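You operate a simulated robot arm through the tools that you are given. There is no shell and no other tool. Be economical: measure what you need, move in short steps, check, and stop when the job is done.

You run a simulated two-armed robot. Do the job below in one go: nothing can be reset, and whatever is moved stays where it is left.

Task
Wipe up the spill on the top of the pine table with the green cloth and put it back.

Only the result counts: the job must be done as asked and must still hold three seconds after the hand-in. Knocking over, shifting, dropping, spilling or breaking anything else fails it. Flat cloth is picked up by pressing the open fingertips on it (5 to 10 N) and closing them slowly along it; thin cloth reads only 2 to 8 mm in the jaws.

Robot
Two 7-joint arms with two-finger parallel grippers on one trunk, on a base that drives. Base frame: it is fixed to the floor where the robot stands at the start and does not move with it; the origin is under the middle of the robot, x ahead of it, y to its left, z up; the surface under the hand at the start is at about z = 780. Lengths are in mm, angles in rad, forces in N, time in s.
The left shoulder is at the start at [60, 189, 1128], the right one opposite. With the tool pointing down near the work surface each hand reaches from about 100 to 640 mm from the robot's upright axis, wherever it stands, measured 20 degrees to its own side. Places, roughly: green cloth [500, -200, 800]. Payload 3.43 kg a hand.
Tool frame (each hand has its own): the origin (TCP) lies between the finger pads and is the grasp point; the fingertips stand 30 mm ahead of it; z points along the fingers, y is the line along which they close. Largest opening 94 mm; finger width 28, thickness 10; the body of the gripper, 50 by 96 mm, starts 55 mm behind the TCP.
Orientation is that of the tool frame in the base frame, as a unit quaternion [w, x, y, z]. With the fingers straight down and closing along the base's y, the tool's x points along the base's -x, its y along +y and its z along -z.

Tools
- The arms move only by the tool apply_moves. It takes "left_targets", "right_targets" or both (then of equal length, played together; a hand with none holds still); each is a list of rows, each an object (a shift or turn left out is 0, a gripper value left out holds the last) with "delta_pos": the shift along the tool's x, y, z in units of 50 mm (1.0 is 50 mm), a list of three; "rot": the turn, a rotation vector about the tool's x, y, z in units of 4 degrees (1.0 is 4 degrees), a list of three; "hand": the closure, from 0 (fully open) to 1 (shut). In form: [{"delta_pos": [x, y, z], "rot": [wx, wy, wz], "hand": hand}, ...]. A call has 1 to 8 rows; each row shifts and turns the commanded pose from where the row before left it, along the tool's axes as they then stand. A call with a number of a shift or a turn outside -1 to 1 is refused whole. Each row takes 0.2 s and may step no farther than 50 mm and 0.15 rad from the row before; otherwise, or with a gripper value out of range, the whole call is refused. A pose out of reach is approached as far as the arm can. The call stops where the force on the tool passes 40 N (or 10 N more than at its start, if that is more) or the arm is blocked; 0.2 s more then pass. Each finger travels about 153 mm/s and halts on what it meets, pressing with about 41 N; the grip force reading is that of the motor and also rises with nothing between the fingers. The clock runs only during rows and for 0.2 s after the last one: add rows that do not move to give the fingers time. The reply holds the time, the measured pose of the TCP, the force on the tool along the base axes, the opening and the grip force, in the units named above and with some noise, with the torque about the TCP (base axes, N m) and any sound that the robot's microphone picked up, and new pictures: "pictures" is both (left out), scene, wrist or none (wrist: the cameras of the hands that moved).
- Cameras (640 x 400 px; columns grow to the right, rows downward): "scene" is now at [-8.7, -46.5, 1665.8]; the picture's right is [-0.68, -0.73, 0.00], its down [-0.63, 0.59, -0.51] and it looks along [0.37, -0.35, -0.86] (base axes); focal length 284 px, centre (320, 200). "left" rides on the left gripper at [76, -14, -103] in its tool frame; the picture's right is [0.18, 0.98, 0.00], its down [-0.75, 0.14, -0.64] and it looks along [-0.63, 0.12, 0.77] (tool axes); focal length 243 px, centre (320, 200). "right" rides on the right gripper at [76, 14, -102] in its tool frame; the picture's right is [-0.18, 0.98, 0.00], its down [-0.75, -0.14, -0.64] and it looks along [-0.63, -0.12, 0.77] (tool axes); focal length 243 px, centre (320, 200). There is no depth. A picture from a camera that has moved, and an enlarged one, comes with that camera's place and axes in the base frame and with its lens.
- slide_trunk(by): slides the trunk up (or, below 0, down) by that many mm; the arms and the scene camera ride with it, the base frame stays. It gives what a move gives, with no picture.
- drive_base(legs): drives the robot by 1 to 6 legs, each [ahead, left, turn to the left] in mm, mm and rad, along the robot's own axes; the way and the turn of a leg run together, so that a leg with both is an arc; at most 1500 mm and 3.142 rad a leg. The arms and the cameras ride along, it lands a little off, and it stops where it bumps. It gives what a move gives, and a new picture of the scene camera.
- head_to(pan, tilt): turns the head with the scene camera to pan (to the left, within 1.501 rad either way) and tilt (down, from -0.506 to 1.204), counted from straight ahead of the robot. It gives what a move gives, and a new picture of the scene camera.
- enlarge(camera, box): a new picture of the part [left, top, right, bottom] of that camera's present view, enlarged. The clock stands still meanwhile.
- finish_job(): hands the job in; it is judged then, once.

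Go step by step. Nothing tells you exact positions but the pictures and the camera data: compare them with the known pose of the tool, close in by small moves and look again before you grip or let go. The budget is 120 turns and 260 pictures, counting those below and the enlarged ones. Unless the task says otherwise, let go and move clear before handing in, and close with one line.

The tools are called by a JSON object that holds its "method" and its "body". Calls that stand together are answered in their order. apply_moves: Moves the arms, as the interface text tells. Its arguments: {"type":"object","properties":{"left_targets":{"type":"array","items":{"type":"object","properties":{"delta_pos":{"type":"array","items":{"type":"number"}},"rot":{"type":"array","items":{"type":"number"}},"hand":{"type":"number"}}}},"right_targets":{"type":"array","items":{"type":"object","properties":{"delta_pos":{"type":"array","items":{"type":"number"}},"rot":{"type":"array","items":{"type":"number"}},"hand":{"type":"number"}}}},"pictures":{"type":"string","enum":["both","scene","wrist","none"]}},"required":[]} The other tools are called the same way: slide_trunk (by) slides the trunk up or down; drive_base (legs) drives the base; head_to (pan, tilt) turns the head that bears the scene camera; enlarge (camera, box) takes an enlarged picture of a part of a camera's view; finish_job () hands the job in.

At the start:

```text
time_s: 0.0
left_tool_pos: [458.4, -63.6, 1042.4]
left_tcp_rot: [0.001, -0.001, 1.0, 0.0]
left_wrist_force: [0.4, 0.3, 0.0]
left_ft_torque: [0.01, -0.04, -0.01]
left_grip_width: 94.2
left_grip_force: 0.2
right_tool_pos: [249.9, -329.6, 1040.5]
right_tcp_rot: [0.0, 0.0, 1.0, 0.001]
right_wrist_force: [-0.3, -0.2, 0.1]
right_ft_torque: [0.02, -0.01, -0.01]
right_grip_width: 94.1
right_grip_force: 0.0
trunk travel left (down, up): [-800.0, 190.0]
robot x, y, heading: [1.7, -0.3, 0.0]
head pan, tilt: [-0.752, 1.04]
```

scene: 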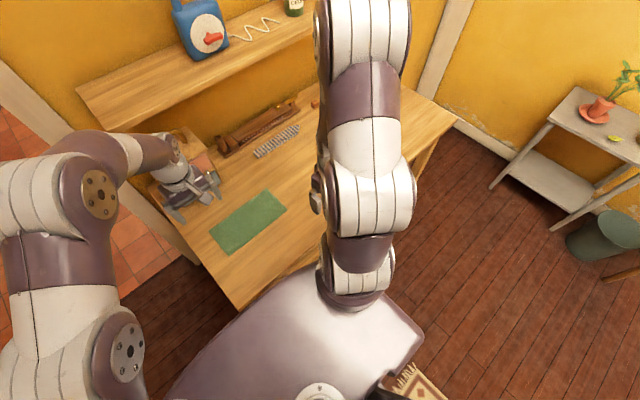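
right: 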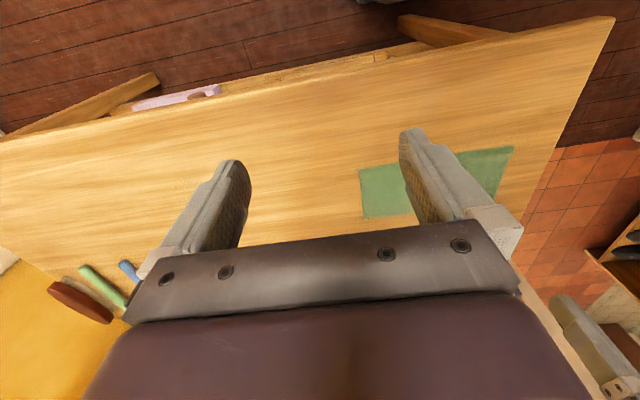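
left: 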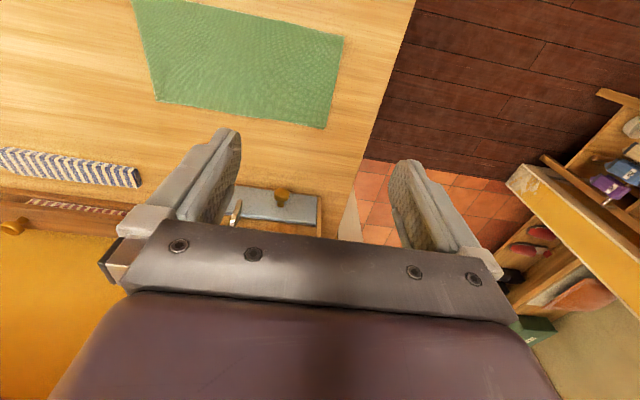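

I see a wooden table with a green cloth on it, but no clear spill yet. I'll look around with the head first.

{"method": "head_to", "body": {"pan": -0.3, "tilt": 0.9}}

{"method": "head_to", "body": {"pan": -1.2, "tilt": 0.8}}

{"method": "head_to", "body": {"pan": 0.9, "tilt": 0.6}}

```text
time_s: 0.9
left_tool_pos: [457.5, -63.4, 1041.8]
left_tcp_rot: [0.0, -0.001, 1.0, 0.0]
left_wrist_force: [0.4, -0.5, -0.1]
left_ft_torque: [-0.03, -0.02, 0.0]
left_grip_width: 94.0
left_grip_force: 0.1
right_tool_pos: [249.7, -327.7, 1040.8]
right_tcp_rot: [0.0, 0.0, 1.0, 0.0]
right_wrist_force: [-0.1, 0.4, -0.1]
right_ft_torque: [-0.02, -0.01, 0.01]
right_grip_width: 94.1
right_grip_force: 0.0
trunk travel left (down, up): [-800.0, 190.0]
robot x, y, heading: [1.1, -0.9, -0.001]
head pan, tilt: [-0.3, 0.901]
camera scene: at [14.3, -23.0, 1675.8], right [-0.3, -0.95, 0.0], down [-0.75, 0.23, -0.62], along [0.59, -0.18, -0.78], focal length 284 px, centre (320, 200)
```

scene: 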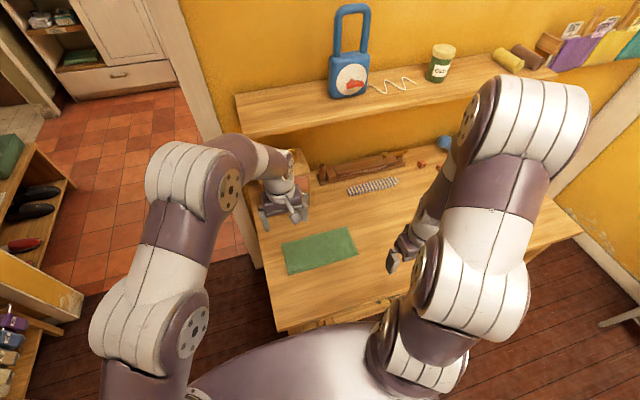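

```text
time_s: 2.1
left_tool_pos: [458.2, -61.9, 1043.1]
left_tcp_rot: [0.0, 0.0, 1.0, 0.001]
left_wrist_force: [-0.2, -0.3, 0.0]
left_ft_torque: [0.01, 0.01, -0.02]
left_grip_width: 93.8
left_grip_force: 0.1
right_tool_pos: [250.3, -329.8, 1039.4]
right_tcp_rot: [0.0, -0.001, 1.0, 0.0]
right_wrist_force: [0.1, 0.1, -0.9]
right_ft_torque: [0.02, -0.02, -0.02]
right_grip_width: 94.2
right_grip_force: 0.0
trunk travel left (down, up): [-800.0, 190.0]
robot x, y, heading: [2.0, 3.6, -0.003]
head pan, tilt: [-1.201, 0.799]
camera scene: at [-28.5, -75.8, 1683.7], right [-0.93, -0.36, 0.0], down [-0.26, 0.67, -0.7], along [0.25, -0.65, -0.72], focal length 284 px, centre (320, 200)
```

scene: 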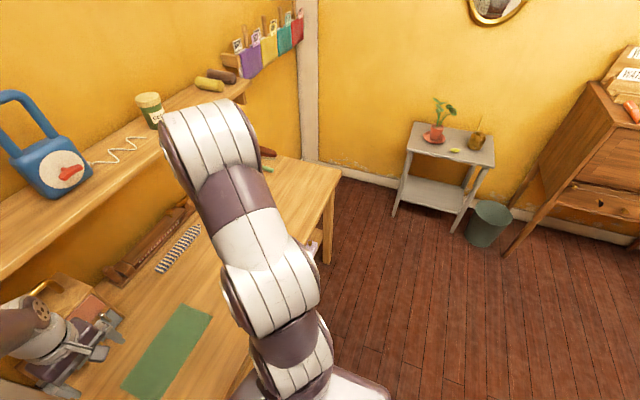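

```text
time_s: 4.1
left_tool_pos: [458.1, -61.8, 1041.7]
left_tcp_rot: [0.001, -0.001, 1.0, 0.0]
left_wrist_force: [0.2, 0.0, 0.0]
left_ft_torque: [0.0, -0.01, 0.0]
left_grip_width: 94.3
left_grip_force: 0.1
right_tool_pos: [250.0, -328.0, 1039.6]
right_tcp_rot: [0.0, 0.001, 1.0, 0.0]
right_wrist_force: [0.2, -0.8, -0.3]
right_ft_torque: [0.0, -0.01, -0.04]
right_grip_width: 94.0
right_grip_force: 0.0
trunk travel left (down, up): [-800.0, 190.0]
robot x, y, heading: [2.5, -3.9, 0.004]
head pan, tilt: [0.901, 0.6]
camera scene: at [-2.8, 68.6, 1700.6], right [0.78, -0.62, 0.0], down [-0.35, -0.44, -0.83], along [0.51, 0.65, -0.56], focal length 284 px, centre (320, 200)
```

scene: 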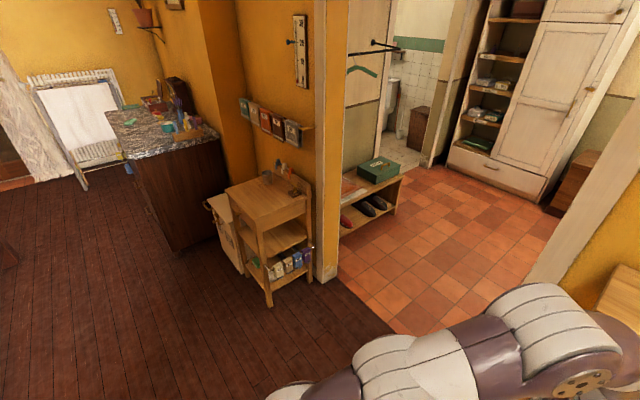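

There are several other pieces of furniture (a small wooden stand to the left, a counter, and others). No spill spotted yet, so I keep looking around.

{"method": "enlarge", "body": {"camera": "scene", "box": [100, 60, 340, 310]}}

{"method": "head_to", "body": {"pan": 1.5, "tilt": 0.5}}

{"method": "head_to", "body": {"pan": -1.5, "tilt": 0.5}}

```text
1.60 times, centred on (220, 185) of scene
camera zoom: at [-2.8, 68.6, 1700.6], right [0.78, -0.62, 0.0], down [-0.35, -0.44, -0.83], along [0.51, 0.65, -0.56], focal length 454 px, centre (480, 224)
```

zoom: 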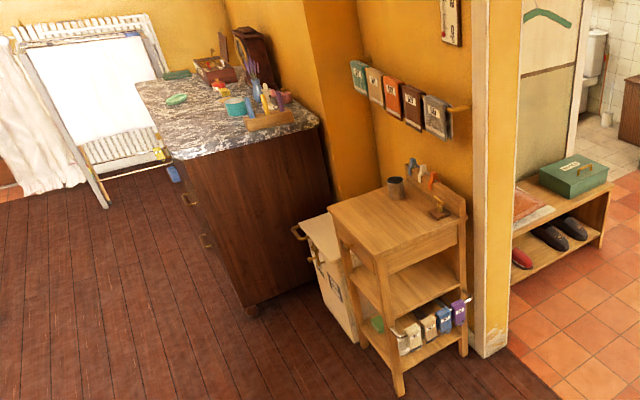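

```text
time_s: 5.1
left_tool_pos: [458.9, -62.6, 1041.6]
left_tcp_rot: [0.0, 0.0, 1.0, -0.001]
left_wrist_force: [-0.5, -0.3, -1.2]
left_ft_torque: [-0.01, 0.02, 0.02]
left_grip_width: 94.1
left_grip_force: 0.0
right_tool_pos: [250.4, -328.5, 1039.4]
right_tcp_rot: [0.0, 0.0, 1.0, 0.0]
right_wrist_force: [-0.3, -0.2, -0.4]
right_ft_torque: [0.0, -0.02, 0.0]
right_grip_width: 93.8
right_grip_force: 0.1
trunk travel left (down, up): [-800.0, 190.0]
robot x, y, heading: [-0.6, -0.9, 0.002]
head pan, tilt: [1.499, 0.499]
camera scene: at [-51.1, 90.1, 1709.7], right [1.0, -0.07, 0.0], down [-0.03, -0.48, -0.88], along [0.06, 0.88, -0.48], focal length 284 px, centre (320, 200)
```

scene: 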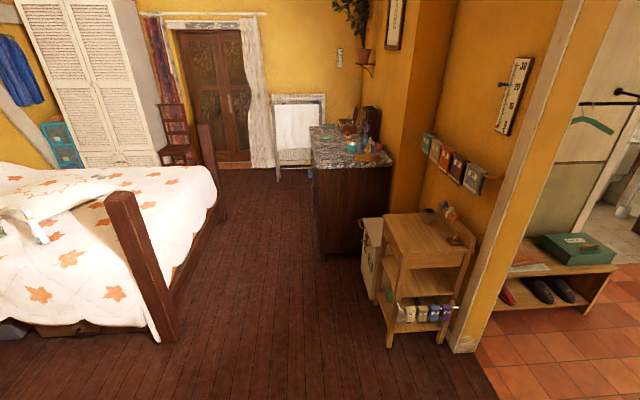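

```text
time_s: 7.7
left_tool_pos: [457.4, -61.2, 1042.5]
left_tcp_rot: [0.001, 0.0, 1.0, 0.001]
left_wrist_force: [0.0, 0.2, -0.4]
left_ft_torque: [-0.02, 0.0, -0.01]
left_grip_width: 94.0
left_grip_force: 0.1
right_tool_pos: [249.4, -328.4, 1040.0]
right_tcp_rot: [0.0, 0.0, 1.0, 0.0]
right_wrist_force: [0.0, -0.2, 0.3]
right_ft_torque: [0.01, 0.0, 0.02]
right_grip_width: 94.2
right_grip_force: 0.1
trunk travel left (down, up): [-800.0, 190.0]
robot x, y, heading: [2.7, 0.2, 0.003]
head pan, tilt: [-1.499, 0.499]
camera scene: at [-51.2, -91.4, 1709.7], right [-1.0, -0.07, 0.0], down [-0.03, 0.48, -0.88], along [0.06, -0.88, -0.48], focal length 284 px, centre (320, 200)
```

scene: 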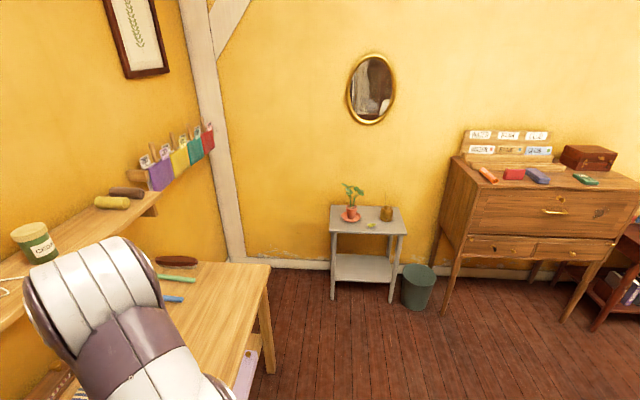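

The near table (light wood) is likely the pine table. I look closely at its top for a spill.

{"method": "head_to", "body": {"pan": -0.3, "tilt": 1.0}}

{"method": "enlarge", "body": {"camera": "scene", "box": [240, 90, 480, 330]}}

{"method": "enlarge", "body": {"camera": "right", "box": [0, 0, 640, 400]}}

{"method": "enlarge", "body": {"camera": "left", "box": [0, 0, 420, 260]}}

```text
time_s: 9.1
left_tool_pos: [457.4, -62.6, 1042.4]
left_tcp_rot: [0.001, 0.0, 1.0, 0.0]
left_wrist_force: [0.0, 0.9, -0.4]
left_ft_torque: [-0.01, -0.03, 0.02]
left_grip_width: 93.8
left_grip_force: 0.0
right_tool_pos: [250.0, -327.6, 1039.9]
right_tcp_rot: [0.0, -0.001, 1.0, 0.0]
right_wrist_force: [0.3, -0.4, 1.1]
right_ft_torque: [-0.04, -0.01, 0.0]
right_grip_width: 93.8
right_grip_force: 0.0
trunk travel left (down, up): [-800.0, 190.0]
robot x, y, heading: [3.5, 0.8, -0.001]
head pan, tilt: [-0.3, 1.0]
camera scene: at [8.8, -21.3, 1668.6], right [-0.3, -0.96, 0.0], down [-0.8, 0.25, -0.54], along [0.52, -0.16, -0.84], focal length 284 px, centre (320, 200)
```

scene: 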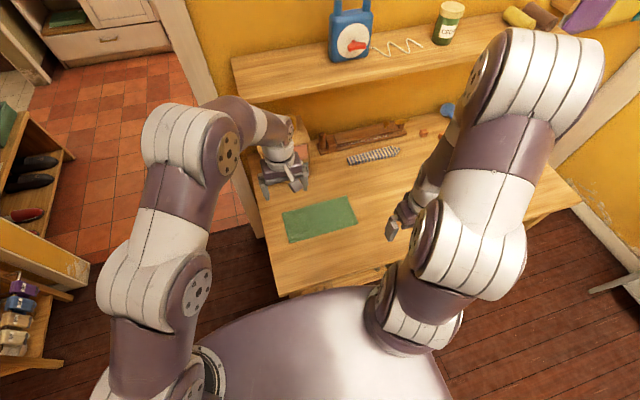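

```text
1.67 times, centred on (360, 210) of scene
camera zoom: at [8.8, -21.3, 1668.6], right [-0.3, -0.96, 0.0], down [-0.8, 0.25, -0.54], along [0.52, -0.16, -0.84], focal length 473 px, centre (253, 183)
```

zoom: 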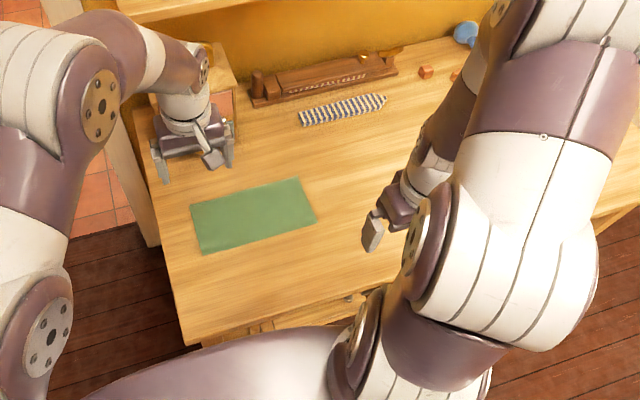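

```text
1.00 times, centred on (320, 200) of right (not enlarged: the box is as wide or as high as the picture)
camera zoom: at [173.4, -313.9, 1143.4], right [0.18, 0.98, 0.0], down [0.75, -0.14, 0.64], along [0.63, -0.12, -0.77], focal length 243 px, centre (320, 200)
```

zoom: 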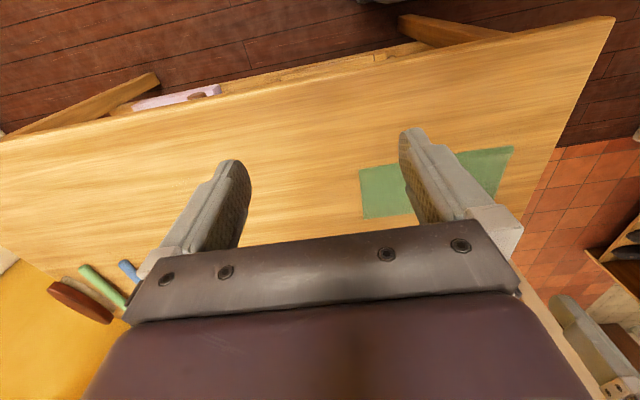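

```text
1.52 times, centred on (210, 130) of left
camera zoom: at [381.2, -76.6, 1143.4], right [-0.18, 0.98, 0.0], down [0.75, 0.14, 0.64], along [0.63, 0.12, -0.77], focal length 370 px, centre (488, 307)
```

zoom: 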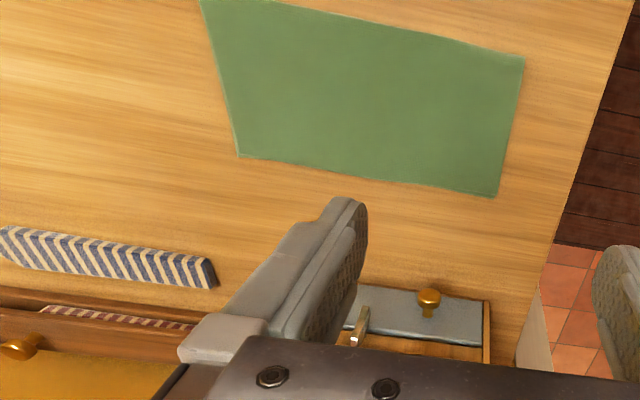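

No spill on the visible portion; part of the top is hidden behind the right arm. I move the right hand aside to the right and look again.

{"method": "apply_moves", "body": {"right_targets": [{"delta_pos": [0, -0.8, -0.3]}, {"delta_pos": [0, -0.8, -0.3]}, {"delta_pos": [0, -0.8, -0.3]}, {"delta_pos": [0, -0.8, -0.3]}, {"delta_pos": [0, -0.8, 0]}, {"delta_pos": [0.5, -0.8, 0]}], "pictures": "both"}}

```text
time_s: 10.5
left_tool_pos: [456.7, -63.4, 1041.8]
left_tcp_rot: [0.0, 0.0, 1.0, 0.001]
left_wrist_force: [-0.3, -0.1, -0.3]
left_ft_torque: [0.0, 0.0, 0.0]
left_grip_width: 93.9
left_grip_force: 0.1
right_tool_pos: [223.2, -567.9, 1101.2]
right_tcp_rot: [0.001, 0.0, 1.0, 0.001]
right_wrist_force: [-0.1, -0.3, 0.1]
right_ft_torque: [-0.01, 0.01, 0.0]
right_grip_width: 94.1
right_grip_force: 0.1
trunk travel left (down, up): [-800.0, 190.0]
robot x, y, heading: [-2.4, -1.7, -0.002]
head pan, tilt: [-0.3, 1.0]
camera scene: at [7.4, -23.2, 1668.6], right [-0.3, -0.96, 0.0], down [-0.8, 0.25, -0.54], along [0.52, -0.16, -0.84], focal length 284 px, centre (320, 200)
camera right: at [146.4, -553.2, 1204.5], right [0.18, 0.98, 0.0], down [0.75, -0.14, 0.64], along [0.63, -0.12, -0.77], focal length 243 px, centre (320, 200)
```

scene: 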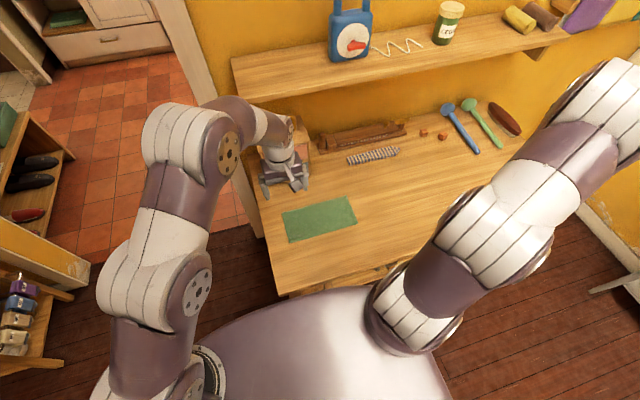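
right: 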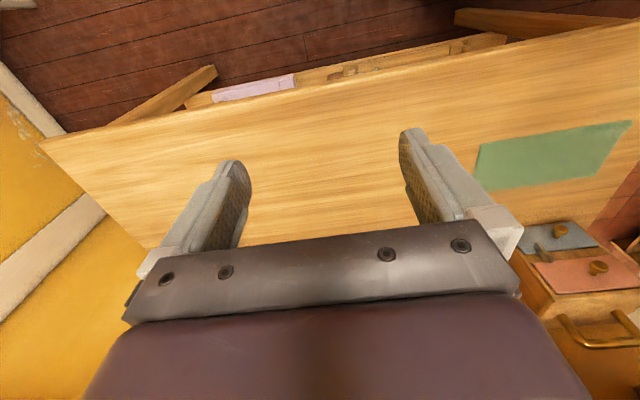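

This table is clean, so the pine table must be elsewhere. I pull the hands in, back up and turn to see the rest of the room.

{"method": "apply_moves", "body": {"left_targets": [{"delta_pos": [0.5, 0.5, -0.8]}, {"delta_pos": [0.8, 0.5, -0.4]}, {"delta_pos": [0.8, 0.5, 0]}, {"delta_pos": [0.8, 0.5, 0]}, {"delta_pos": [0.5, 0.5, 0]}], "right_targets": [{"delta_pos": [0, 0.8, -0.2]}, {"delta_pos": [0, 0.8, 0]}, {"delta_pos": [0, 0.8, 0]}, {"delta_pos": [0, 0.8, 0]}, {"delta_pos": [0, 0.8, 0]}], "pictures": "none"}}

{"method": "drive_base", "body": {"legs": [[-250, 0, 0]]}}

{"method": "head_to", "body": {"pan": -1.5, "tilt": 0.7}}

```text
refused: row 1 steps farther than a row can; nothing moved
```

```text
time_s: 12.3
left_tool_pos: [211.5, -62.8, 1041.9]
left_tcp_rot: [0.0, 0.002, 1.0, 0.0]
left_wrist_force: [-0.2, 0.5, 0.2]
left_ft_torque: [0.0, -0.01, 0.0]
left_grip_width: 94.0
left_grip_force: 0.0
right_tool_pos: [-23.5, -566.4, 1101.9]
right_tcp_rot: [0.0, 0.001, 1.0, 0.0]
right_wrist_force: [0.4, 0.3, 0.7]
right_ft_torque: [-0.01, -0.04, 0.02]
right_grip_width: 94.0
right_grip_force: 0.1
trunk travel left (down, up): [-800.0, 190.0]
robot x, y, heading: [-243.9, 3.0, -0.009]
head pan, tilt: [-0.3, 1.0]
camera scene: at [-236.4, -21.0, 1668.6], right [-0.3, -0.95, 0.0], down [-0.8, 0.25, -0.54], along [0.52, -0.16, -0.84], focal length 284 px, centre (320, 200)
```

scene: 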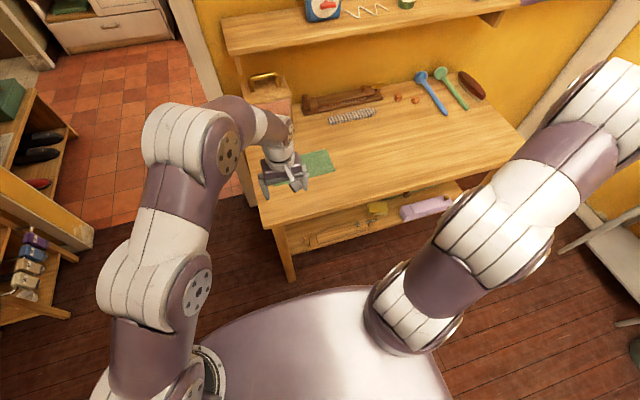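

```text
time_s: 13.7
left_tool_pos: [212.7, -63.5, 1042.0]
left_tcp_rot: [0.001, 0.002, 1.0, 0.001]
left_wrist_force: [0.3, 0.2, -0.6]
left_ft_torque: [-0.01, -0.02, 0.01]
left_grip_width: 94.0
left_grip_force: 0.1
right_tool_pos: [-23.0, -566.7, 1103.0]
right_tcp_rot: [0.001, 0.001, 1.0, 0.0]
right_wrist_force: [0.8, -0.2, 1.0]
right_ft_torque: [0.02, -0.01, 0.01]
right_grip_width: 94.0
right_grip_force: 0.1
trunk travel left (down, up): [-800.0, 190.0]
robot x, y, heading: [-245.6, -3.7, -0.004]
head pan, tilt: [-1.499, 0.7]
camera scene: at [-297.6, -84.9, 1691.9], right [-1.0, -0.07, 0.0], down [-0.04, 0.64, -0.76], along [0.05, -0.76, -0.64], focal length 284 px, centre (320, 200)
```

scene: 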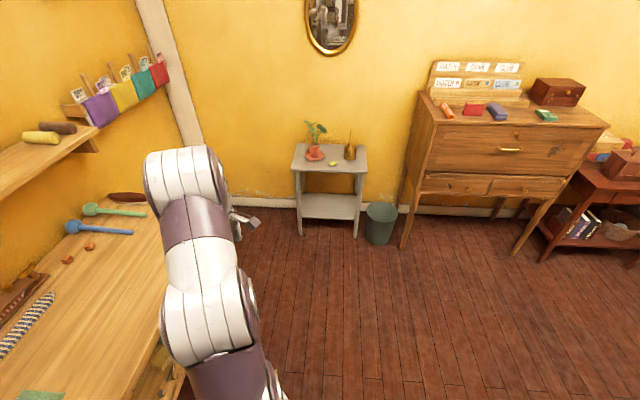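

More to see behind. I turn in place to the right and scan.

{"method": "drive_base", "body": {"legs": [[-100, 0, -1.6]]}}

{"method": "head_to", "body": {"pan": -1.4, "tilt": 0.6}}

{"method": "head_to", "body": {"pan": -0.5, "tilt": 0.6}}

```text
time_s: 18.1
left_tool_pos: [-401.4, -386.2, 1041.2]
left_tcp_rot: [0.001, 0.73, 0.683, 0.0]
left_wrist_force: [0.3, 0.0, 0.3]
left_ft_torque: [0.02, 0.02, 0.01]
left_grip_width: 93.9
left_grip_force: 0.1
right_tool_pos: [-887.9, -119.2, 1101.4]
right_tcp_rot: [0.0, 0.73, 0.684, 0.0]
right_wrist_force: [0.6, -0.6, -0.2]
right_ft_torque: [-0.02, -0.02, 0.02]
right_grip_width: 93.8
right_grip_force: 0.1
trunk travel left (down, up): [-800.0, 190.0]
robot x, y, heading: [-306.3, 66.3, -1.64]
head pan, tilt: [-1.499, 0.7]
camera scene: at [-386.6, 125.2, 1692.0], right [-0.01, 1.0, 0.0], down [0.64, 0.0, -0.76], along [-0.76, 0.0, -0.64], focal length 284 px, centre (320, 200)
```

scene: 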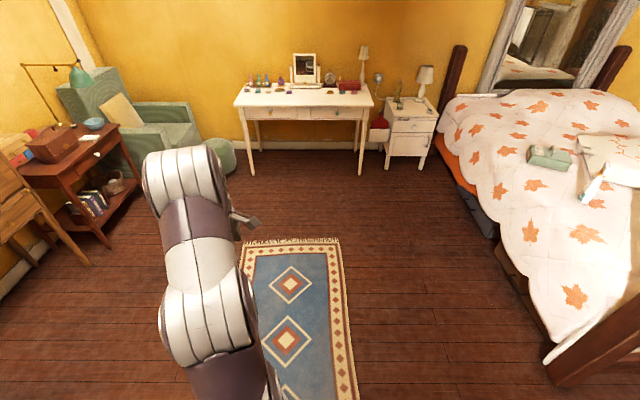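

```text
time_s: 18.7
left_tool_pos: [-399.2, -386.0, 1041.4]
left_tcp_rot: [0.001, 0.73, 0.683, 0.0]
left_wrist_force: [-0.1, -0.2, 0.2]
left_ft_torque: [0.02, -0.01, -0.04]
left_grip_width: 94.1
left_grip_force: 0.0
right_tool_pos: [-887.2, -119.7, 1101.4]
right_tcp_rot: [0.0, 0.73, 0.683, 0.0]
right_wrist_force: [-0.3, -0.2, 0.5]
right_ft_torque: [0.01, 0.04, -0.02]
right_grip_width: 93.8
right_grip_force: 0.0
trunk travel left (down, up): [-800.0, 190.0]
robot x, y, heading: [-308.4, 66.4, -1.633]
head pan, tilt: [-1.4, 0.6]
camera scene: at [-389.6, 116.6, 1700.5], right [-0.1, 0.99, 0.0], down [0.56, 0.06, -0.82], along [-0.82, -0.09, -0.57], focal length 284 px, centre (320, 200)
```

scene: 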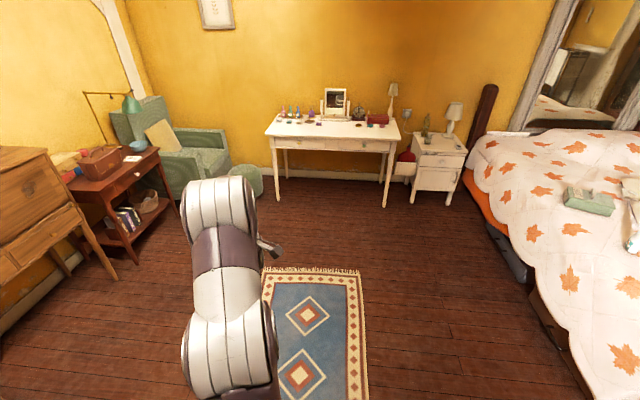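

```text
time_s: 19.9
left_tool_pos: [-399.7, -386.3, 1040.8]
left_tcp_rot: [0.001, 0.73, 0.683, -0.001]
left_wrist_force: [-0.1, 0.3, 0.4]
left_ft_torque: [-0.02, 0.02, 0.03]
left_grip_width: 94.2
left_grip_force: 0.0
right_tool_pos: [-886.1, -119.3, 1101.9]
right_tcp_rot: [0.0, 0.73, 0.683, 0.0]
right_wrist_force: [-1.0, 0.0, -0.8]
right_ft_torque: [0.01, 0.03, 0.01]
right_grip_width: 94.3
right_grip_force: 0.0
trunk travel left (down, up): [-800.0, 190.0]
robot x, y, heading: [-306.5, 68.2, -1.639]
head pan, tilt: [-0.499, 0.6]
camera scene: at [-349.1, 51.1, 1700.6], right [-0.84, 0.54, 0.0], down [0.3, 0.48, -0.82], along [-0.44, -0.7, -0.57], focal length 284 px, centre (320, 200)
```

scene: 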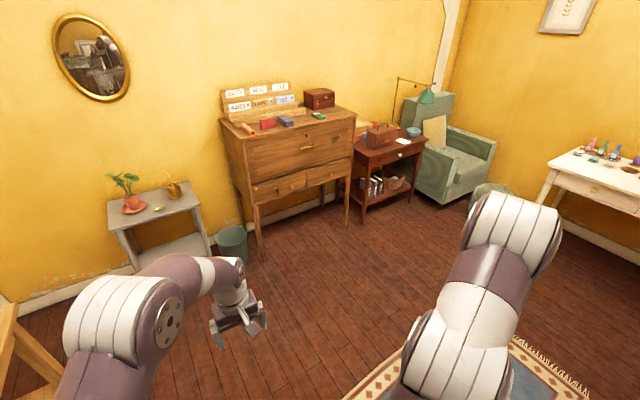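

The other furniture is mostly white, grey or dark; the pine candidates are the workbench and the small stand by the doorway. I zoom on both from here.

{"method": "head_to", "body": {"pan": 1.4, "tilt": 0.7}}

{"method": "enlarge", "body": {"camera": "scene", "box": [160, 130, 480, 330]}}

```text
time_s: 21.8
left_tool_pos: [-399.0, -386.3, 1041.8]
left_tcp_rot: [0.0, 0.73, 0.684, -0.001]
left_wrist_force: [0.0, 0.6, -0.9]
left_ft_torque: [0.02, 0.0, -0.03]
left_grip_width: 94.1
left_grip_force: 0.1
right_tool_pos: [-886.7, -119.6, 1102.2]
right_tcp_rot: [0.0, 0.73, 0.683, 0.0]
right_wrist_force: [-0.4, -0.5, 0.7]
right_ft_torque: [0.02, 0.0, -0.02]
right_grip_width: 94.1
right_grip_force: 0.1
trunk travel left (down, up): [-800.0, 190.0]
robot x, y, heading: [-306.6, 62.7, -1.637]
head pan, tilt: [1.4, 0.7]
camera scene: at [-219.1, 105.7, 1692.0], right [-0.24, -0.97, 0.0], down [-0.63, 0.15, -0.77], along [0.74, -0.18, -0.64], focal length 284 px, centre (320, 200)
```

scene: 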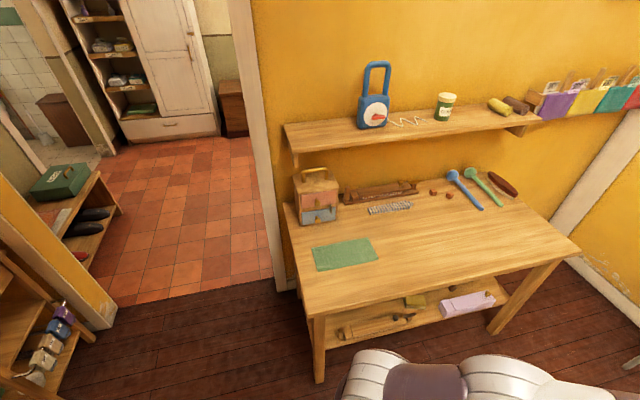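

```text
2.00 times, centred on (320, 230) of scene
camera zoom: at [-219.1, 105.7, 1692.0], right [-0.24, -0.97, 0.0], down [-0.63, 0.15, -0.77], along [0.74, -0.18, -0.64], focal length 568 px, centre (320, 140)
```

zoom: 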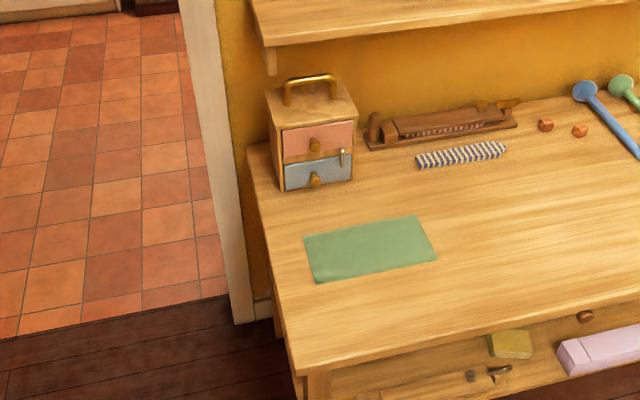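

The workbench top is clean. The small stand by the doorway is the other pine piece; I turn left toward it to look.

{"method": "drive_base", "body": {"legs": [[0, 0, 2.6]]}}

{"method": "head_to", "body": {"pan": 0.0, "tilt": 0.5}}

{"method": "enlarge", "body": {"camera": "scene", "box": [220, 100, 420, 230]}}

```text
time_s: 28.4
left_tool_pos: [-9.5, 420.5, 1042.7]
left_tcp_rot: [0.0, -0.483, 0.875, 0.0]
left_wrist_force: [0.5, -0.6, -1.4]
left_ft_torque: [-0.01, 0.0, 0.02]
left_grip_width: 94.2
left_grip_force: 0.0
right_tool_pos: [291.2, -45.9, 1102.3]
right_tcp_rot: [0.0, -0.483, 0.876, 0.0]
right_wrist_force: [0.0, -0.9, 0.3]
right_ft_torque: [0.01, -0.02, 0.01]
right_grip_width: 93.9
right_grip_force: 0.1
trunk travel left (down, up): [-800.0, 190.0]
robot x, y, heading: [-305.5, 69.0, 1.006]
head pan, tilt: [1.4, 0.7]
camera scene: at [-400.3, 72.0, 1692.0], right [0.67, 0.74, 0.0], down [0.48, -0.43, -0.77], along [-0.57, 0.51, -0.64], focal length 284 px, centre (320, 200)
```

scene: 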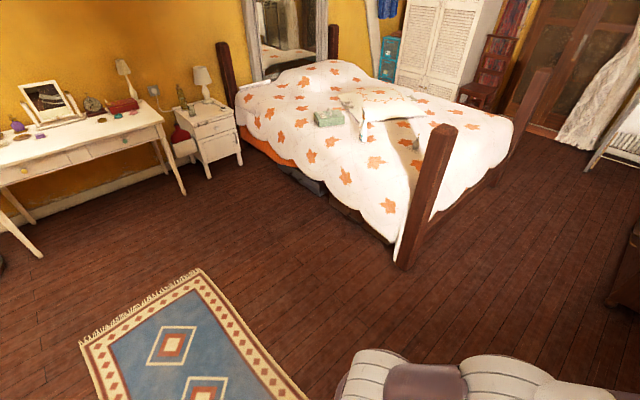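

```text
time_s: 30.0
left_tool_pos: [-10.4, 420.9, 1041.4]
left_tcp_rot: [0.001, -0.483, 0.875, 0.0]
left_wrist_force: [0.7, 0.1, 0.1]
left_ft_torque: [0.01, 0.04, 0.0]
left_grip_width: 94.1
left_grip_force: 0.1
right_tool_pos: [292.0, -45.1, 1103.1]
right_tcp_rot: [0.001, -0.484, 0.875, 0.0]
right_wrist_force: [-0.3, 0.1, -0.5]
right_ft_torque: [-0.02, -0.02, -0.05]
right_grip_width: 93.9
right_grip_force: 0.1
trunk travel left (down, up): [-800.0, 190.0]
robot x, y, heading: [-309.3, 65.1, 1.004]
head pan, tilt: [0.0, 0.499]
camera scene: at [-288.7, 92.2, 1709.7], right [0.85, -0.53, 0.0], down [-0.25, -0.41, -0.88], along [0.47, 0.74, -0.48], focal length 284 px, centre (320, 200)
```

scene: 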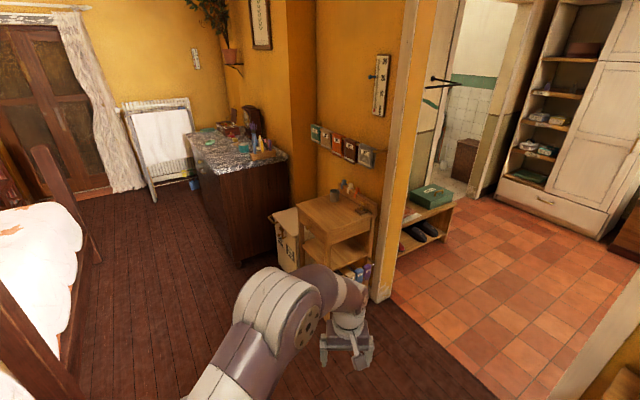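

```text
3.08 times, centred on (320, 165) of scene
camera zoom: at [-288.7, 92.2, 1709.7], right [0.85, -0.53, 0.0], down [-0.25, -0.41, -0.88], along [0.47, 0.74, -0.48], focal length 874 px, centre (320, 308)
```

zoom: 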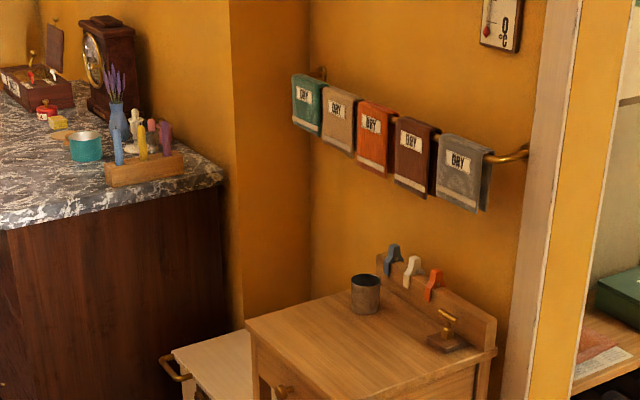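

No obvious spill on the stand. The spill may be a faint clear film, so I zoom hard on the workbench and the stand tops.

{"method": "enlarge", "body": {"camera": "scene", "box": [290, 175, 380, 240]}}

{"method": "head_to", "body": {"pan": -1.1, "tilt": 0.7}}

{"method": "enlarge", "body": {"camera": "scene", "box": [220, 160, 380, 260]}}

{"method": "enlarge", "body": {"camera": "scene", "box": [340, 160, 560, 290]}}

```text
6.15 times, centred on (335, 208) of scene
camera zoom: at [-288.7, 92.2, 1709.7], right [0.85, -0.53, 0.0], down [-0.25, -0.41, -0.88], along [0.47, 0.74, -0.48], focal length 1748 px, centre (228, 154)
```

zoom: 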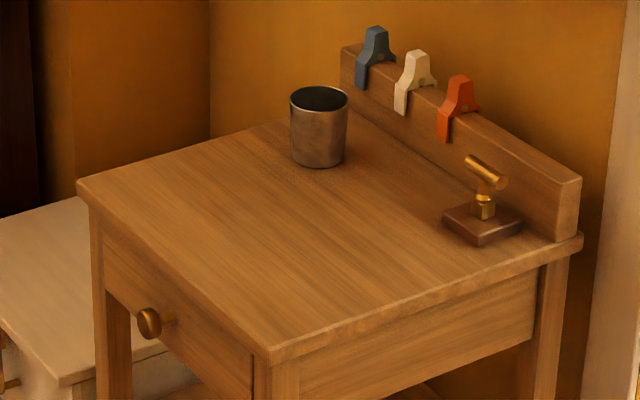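

```text
time_s: 31.3
left_tool_pos: [-11.5, 421.4, 1041.1]
left_tcp_rot: [0.001, -0.483, 0.876, 0.0]
left_wrist_force: [-0.3, 0.8, -0.3]
left_ft_torque: [0.0, 0.0, 0.0]
left_grip_width: 93.9
left_grip_force: 0.0
right_tool_pos: [290.9, -45.9, 1102.1]
right_tcp_rot: [0.0, -0.484, 0.875, -0.001]
right_wrist_force: [-1.1, 0.6, -0.5]
right_ft_torque: [0.0, 0.0, 0.01]
right_grip_width: 93.9
right_grip_force: 0.0
trunk travel left (down, up): [-800.0, 190.0]
robot x, y, heading: [-307.0, 62.6, 1.007]
head pan, tilt: [-1.1, 0.7]
camera scene: at [-252.5, 7.6, 1692.0], right [-0.09, -1.0, 0.0], down [-0.64, 0.06, -0.76], along [0.76, -0.07, -0.64], focal length 284 px, centre (320, 200)
```

scene: 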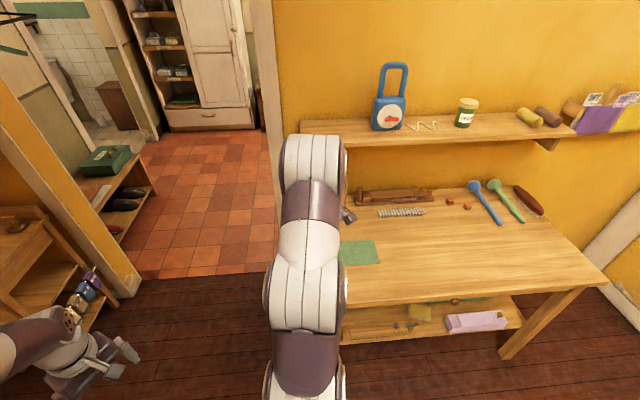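

```text
4.00 times, centred on (300, 210) of scene
camera zoom: at [-252.5, 7.6, 1692.0], right [-0.09, -1.0, 0.0], down [-0.64, 0.06, -0.76], along [0.76, -0.07, -0.64], focal length 1136 px, centre (400, 160)
```

zoom: 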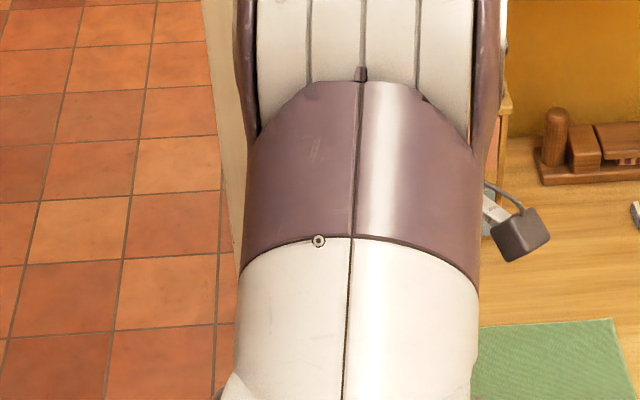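

```text
2.91 times, centred on (450, 225) of scene
camera zoom: at [-252.5, 7.6, 1692.0], right [-0.09, -1.0, 0.0], down [-0.64, 0.06, -0.76], along [0.76, -0.07, -0.64], focal length 826 px, centre (-58, 127)
```

zoom: 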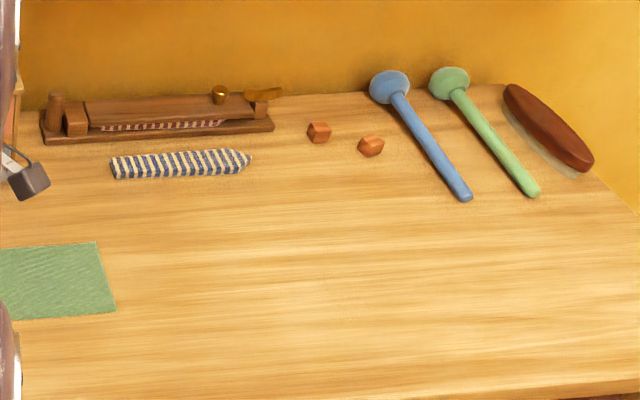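

Still none on the bench. I turn right to examine the small grey table, the desk and the side tables closely.

{"method": "drive_base", "body": {"legs": [[0, 0, -2.2]]}}

{"method": "head_to", "body": {"pan": -0.5, "tilt": 0.5}}

{"method": "enlarge", "body": {"camera": "scene", "box": [60, 100, 260, 225]}}

{"method": "enlarge", "body": {"camera": "scene", "box": [260, 60, 480, 200]}}

```text
time_s: 36.9
left_tool_pos: [-193.4, -382.0, 1041.9]
left_tcp_rot: [0.0, 0.559, 0.829, 0.0]
left_wrist_force: [0.7, -1.0, 0.3]
left_ft_torque: [0.01, 0.01, 0.02]
left_grip_width: 94.1
left_grip_force: 0.0
right_tool_pos: [-747.2, -353.7, 1102.7]
right_tcp_rot: [0.0, 0.559, 0.829, -0.001]
right_wrist_force: [0.2, -0.5, 0.4]
right_ft_torque: [0.04, -0.02, -0.02]
right_grip_width: 94.1
right_grip_force: 0.0
trunk travel left (down, up): [-800.0, 190.0]
robot x, y, heading: [-307.6, 68.9, -1.188]
head pan, tilt: [-1.1, 0.7]
camera scene: at [-383.7, 57.1, 1692.0], right [-0.76, 0.65, 0.0], down [0.42, 0.49, -0.76], along [-0.5, -0.58, -0.64], focal length 284 px, centre (320, 200)
```

scene: 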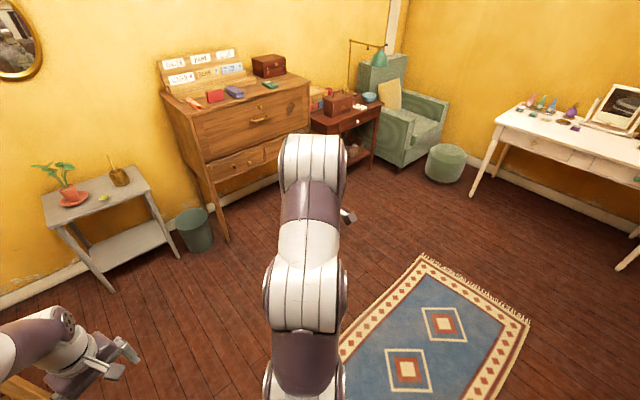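

```text
time_s: 37.9
left_tool_pos: [-194.0, -381.2, 1041.8]
left_tcp_rot: [0.001, 0.558, 0.83, -0.001]
left_wrist_force: [-0.5, 0.0, 0.1]
left_ft_torque: [-0.01, 0.01, -0.01]
left_grip_width: 94.3
left_grip_force: 0.0
right_tool_pos: [-748.6, -355.3, 1101.6]
right_tcp_rot: [0.0, 0.558, 0.83, 0.0]
right_wrist_force: [-0.4, -0.2, 0.4]
right_ft_torque: [-0.03, -0.02, 0.04]
right_grip_width: 94.0
right_grip_force: 0.1
trunk travel left (down, up): [-800.0, 190.0]
robot x, y, heading: [-304.3, 63.3, -1.186]
head pan, tilt: [-0.499, 0.499]
camera scene: at [-338.5, 31.0, 1709.6], right [-0.99, 0.11, 0.0], down [0.05, 0.48, -0.88], along [-0.1, -0.87, -0.48], focal length 284 px, centre (320, 200)
```

scene: 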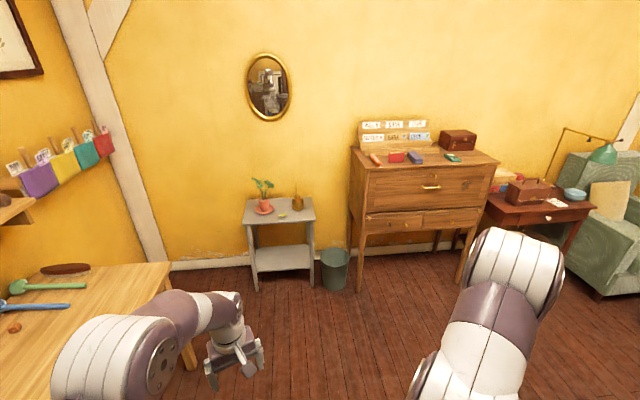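

```text
3.20 times, centred on (160, 162) of scene
camera zoom: at [-338.5, 31.0, 1709.6], right [-0.99, 0.11, 0.0], down [0.05, 0.48, -0.88], along [-0.1, -0.87, -0.48], focal length 909 px, centre (832, 320)
```

zoom: 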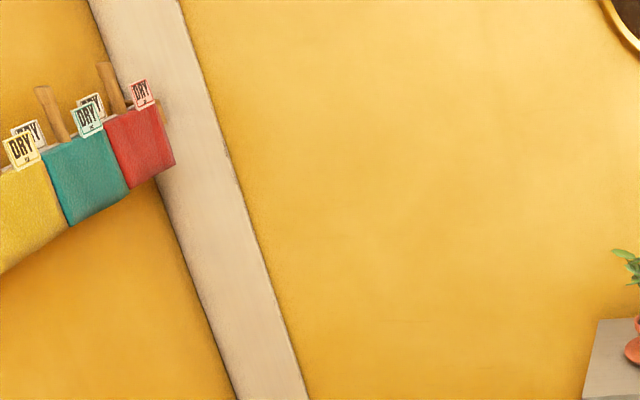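

```text
2.86 times, centred on (370, 130) of scene
camera zoom: at [-338.5, 31.0, 1709.6], right [-0.99, 0.11, 0.0], down [0.05, 0.48, -0.88], along [-0.1, -0.87, -0.48], focal length 812 px, centre (177, 400)
```

zoom: 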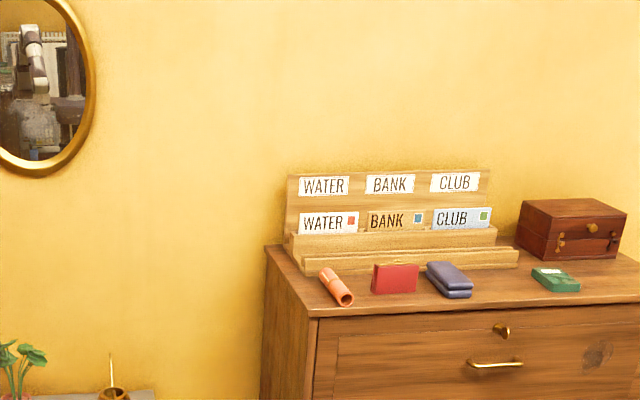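

I zoom on the grey table and then turn to check the areas beyond the bed and in the hall.

{"method": "enlarge", "body": {"camera": "scene", "box": [225, 165, 335, 235]}}

{"method": "enlarge", "body": {"camera": "scene", "box": [470, 140, 640, 250]}}

{"method": "head_to", "body": {"pan": 1.2, "tilt": 0.55}}

{"method": "enlarge", "body": {"camera": "scene", "box": [200, 180, 560, 400]}}

```text
5.71 times, centred on (280, 200) of scene
camera zoom: at [-338.5, 31.0, 1709.6], right [-0.99, 0.11, 0.0], down [0.05, 0.48, -0.88], along [-0.1, -0.87, -0.48], focal length 1623 px, centre (549, 200)
```

zoom: 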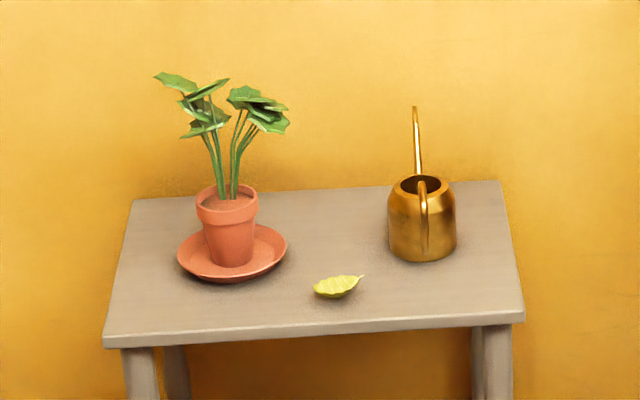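

```text
3.64 times, centred on (555, 195) of scene
camera zoom: at [-338.5, 31.0, 1709.6], right [-0.99, 0.11, 0.0], down [0.05, 0.48, -0.88], along [-0.1, -0.87, -0.48], focal length 1033 px, centre (-534, 218)
```

zoom: 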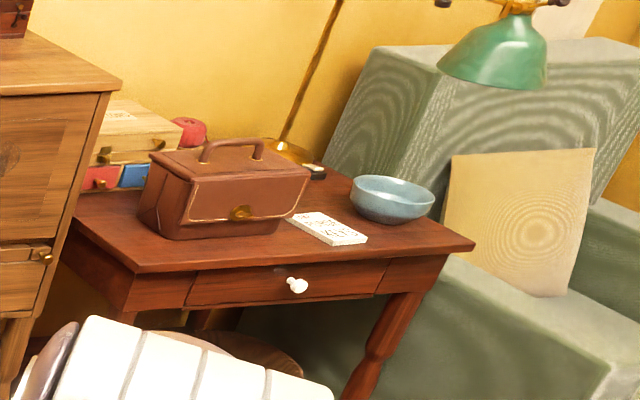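

```text
time_s: 39.6
left_tool_pos: [-193.8, -381.0, 1041.4]
left_tcp_rot: [0.0, 0.558, 0.83, 0.0]
left_wrist_force: [-0.2, 0.8, 0.5]
left_ft_torque: [0.01, -0.03, 0.01]
left_grip_width: 93.8
left_grip_force: 0.1
right_tool_pos: [-748.5, -354.6, 1102.6]
right_tcp_rot: [0.0, 0.558, 0.83, 0.0]
right_wrist_force: [-0.2, 0.3, -0.3]
right_ft_torque: [0.03, 0.0, -0.02]
right_grip_width: 93.9
right_grip_force: 0.1
trunk travel left (down, up): [-800.0, 190.0]
robot x, y, heading: [-308.7, 67.3, -1.183]
head pan, tilt: [1.201, 0.55]
camera scene: at [-238.3, 122.7, 1705.1], right [0.01, -1.0, 0.0], down [-0.52, -0.01, -0.85], along [0.85, 0.01, -0.52], focal length 284 px, centre (320, 200)
```

scene: 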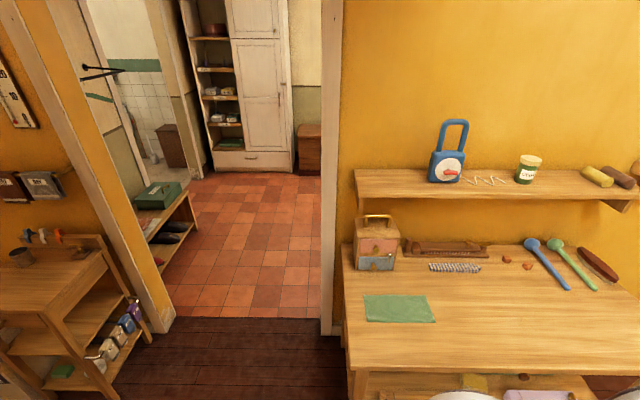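

```text
1.78 times, centred on (380, 290) of scene
camera zoom: at [-238.3, 122.7, 1705.1], right [0.01, -1.0, 0.0], down [-0.52, -0.01, -0.85], along [0.85, 0.01, -0.52], focal length 505 px, centre (213, 40)
```

zoom: 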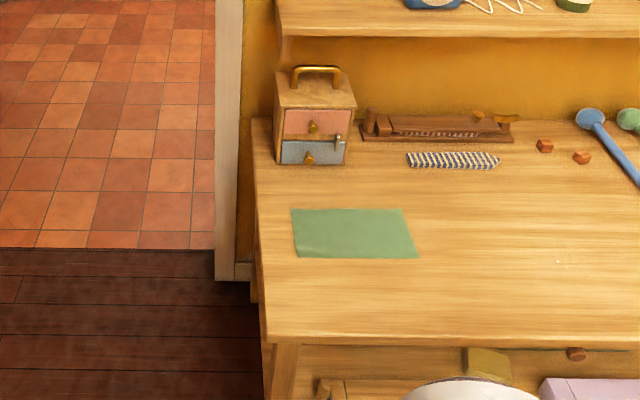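

I notice tiny glints on the bench top right of the cloth. Zooming in there.

{"method": "enlarge", "body": {"camera": "scene", "box": [440, 270, 600, 370]}}

{"method": "enlarge", "body": {"camera": "scene", "box": [490, 305, 560, 350]}}

```text
4.00 times, centred on (520, 320) of scene
camera zoom: at [-238.3, 122.7, 1705.1], right [0.01, -1.0, 0.0], down [-0.52, -0.01, -0.85], along [0.85, 0.01, -0.52], focal length 1136 px, centre (-480, -280)
```

zoom: 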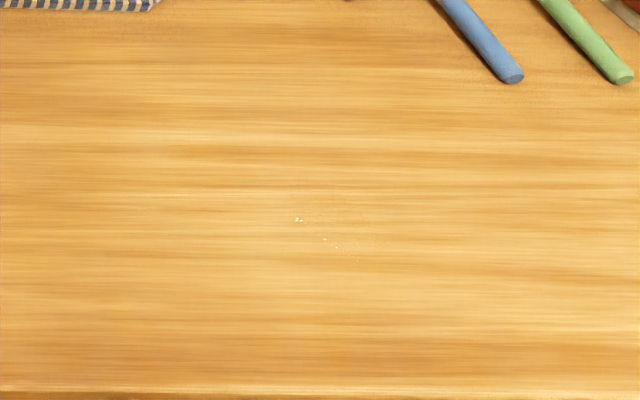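

```text
8.89 times, centred on (525, 328) of scene
camera zoom: at [-238.3, 122.7, 1705.1], right [0.01, -1.0, 0.0], down [-0.52, -0.01, -0.85], along [0.85, 0.01, -0.52], focal length 2525 px, centre (-1502, -933)
```

zoom: 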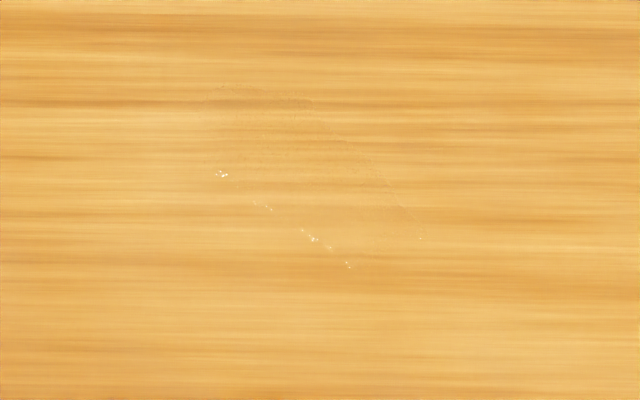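

I found it: a faint clear puddle on the bench, about [417, -602], roughly 90 mm across. So the bench is the pine table, and the cloth lies at about x 420–540, y -40…-290. I tuck the left arm away to its side and drive to about (0, -300) facing the bench.

{"method": "apply_moves", "body": {"left_targets": [{"delta_pos": [0.4, 0.8, 0]}, {"delta_pos": [0.4, 0.8, 0]}, {"delta_pos": [0.4, 0.8, 0]}, {"delta_pos": [0.4, 0.8, 0]}, {"delta_pos": [0.4, 0.8, 0]}, {"delta_pos": [0.4, 0.8, 0]}, {"delta_pos": [0.4, 0.8, 0]}, {"delta_pos": [0.4, 0.8, 0]}], "pictures": "none"}}

{"method": "drive_base", "body": {"legs": [[0, 0, 1.185], [0, -367, 0], [250, 0, 0]]}}

{"method": "head_to", "body": {"pan": -0.2, "tilt": 0.9}}

```text
time_s: 41.4
left_tool_pos: [41.5, -109.0, 1041.1]
left_tcp_rot: [0.001, 0.559, 0.829, -0.001]
left_wrist_force: [-0.3, 0.6, -0.3]
left_ft_torque: [0.0, 0.03, 0.03]
left_grip_width: 93.7
left_grip_force: 0.1
right_tool_pos: [-747.5, -353.5, 1103.4]
right_tcp_rot: [0.0, 0.558, 0.83, 0.0]
right_wrist_force: [-0.2, -0.5, 0.5]
right_ft_torque: [-0.02, -0.01, 0.0]
right_grip_width: 94.0
right_grip_force: 0.1
trunk travel left (down, up): [-800.0, 190.0]
robot x, y, heading: [-310.0, 66.8, -1.186]
head pan, tilt: [1.201, 0.55]
```

```text
time_s: 48.2
left_tool_pos: [241.0, -39.8, 1042.5]
left_tcp_rot: [0.001, -0.006, 1.0, 0.001]
left_wrist_force: [-0.2, -0.9, 0.4]
left_ft_torque: [0.03, -0.01, -0.03]
left_grip_width: 93.7
left_grip_force: 0.1
right_tool_pos: [179.9, -863.2, 1101.8]
right_tcp_rot: [0.001, -0.006, 1.0, 0.0]
right_wrist_force: [-0.5, -0.5, 0.2]
right_ft_torque: [-0.01, 0.02, 0.01]
right_grip_width: 94.2
right_grip_force: 0.0
trunk travel left (down, up): [-800.0, 190.0]
robot x, y, heading: [-51.1, -296.9, 0.012]
head pan, tilt: [1.201, 0.55]
camera scene: at [-77.6, -216.9, 1705.1], right [0.94, -0.35, 0.0], down [-0.18, -0.49, -0.85], along [0.3, 0.8, -0.52], focal length 284 px, centre (320, 200)
```

scene: 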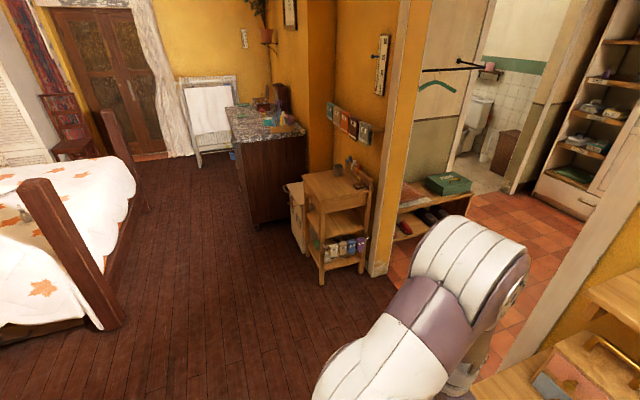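

```text
time_s: 49.8
left_tool_pos: [241.3, -40.7, 1041.9]
left_tcp_rot: [0.002, -0.007, 1.0, 0.0]
left_wrist_force: [0.2, 0.5, 0.0]
left_ft_torque: [0.03, 0.01, -0.02]
left_grip_width: 94.0
left_grip_force: 0.1
right_tool_pos: [180.4, -862.7, 1101.9]
right_tcp_rot: [0.0, -0.006, 1.0, 0.0]
right_wrist_force: [0.4, 0.2, -0.1]
right_ft_torque: [-0.01, 0.0, -0.01]
right_grip_width: 94.1
right_grip_force: 0.1
trunk travel left (down, up): [-800.0, 190.0]
robot x, y, heading: [-50.0, -300.9, 0.016]
head pan, tilt: [-0.201, 0.901]
camera scene: at [-34.2, -315.1, 1675.8], right [-0.19, -0.98, 0.0], down [-0.77, 0.15, -0.62], along [0.61, -0.12, -0.78], focal length 284 px, centre (320, 200)
```

scene: 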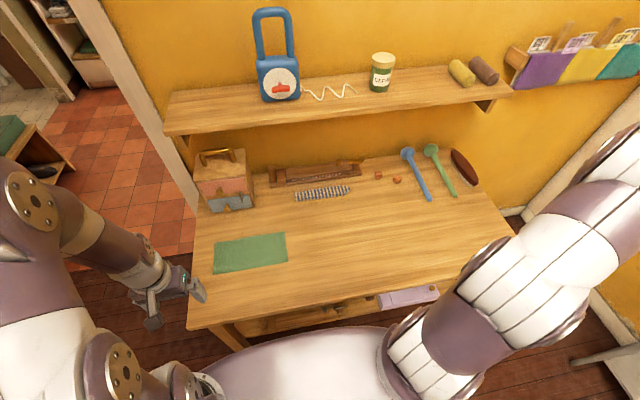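

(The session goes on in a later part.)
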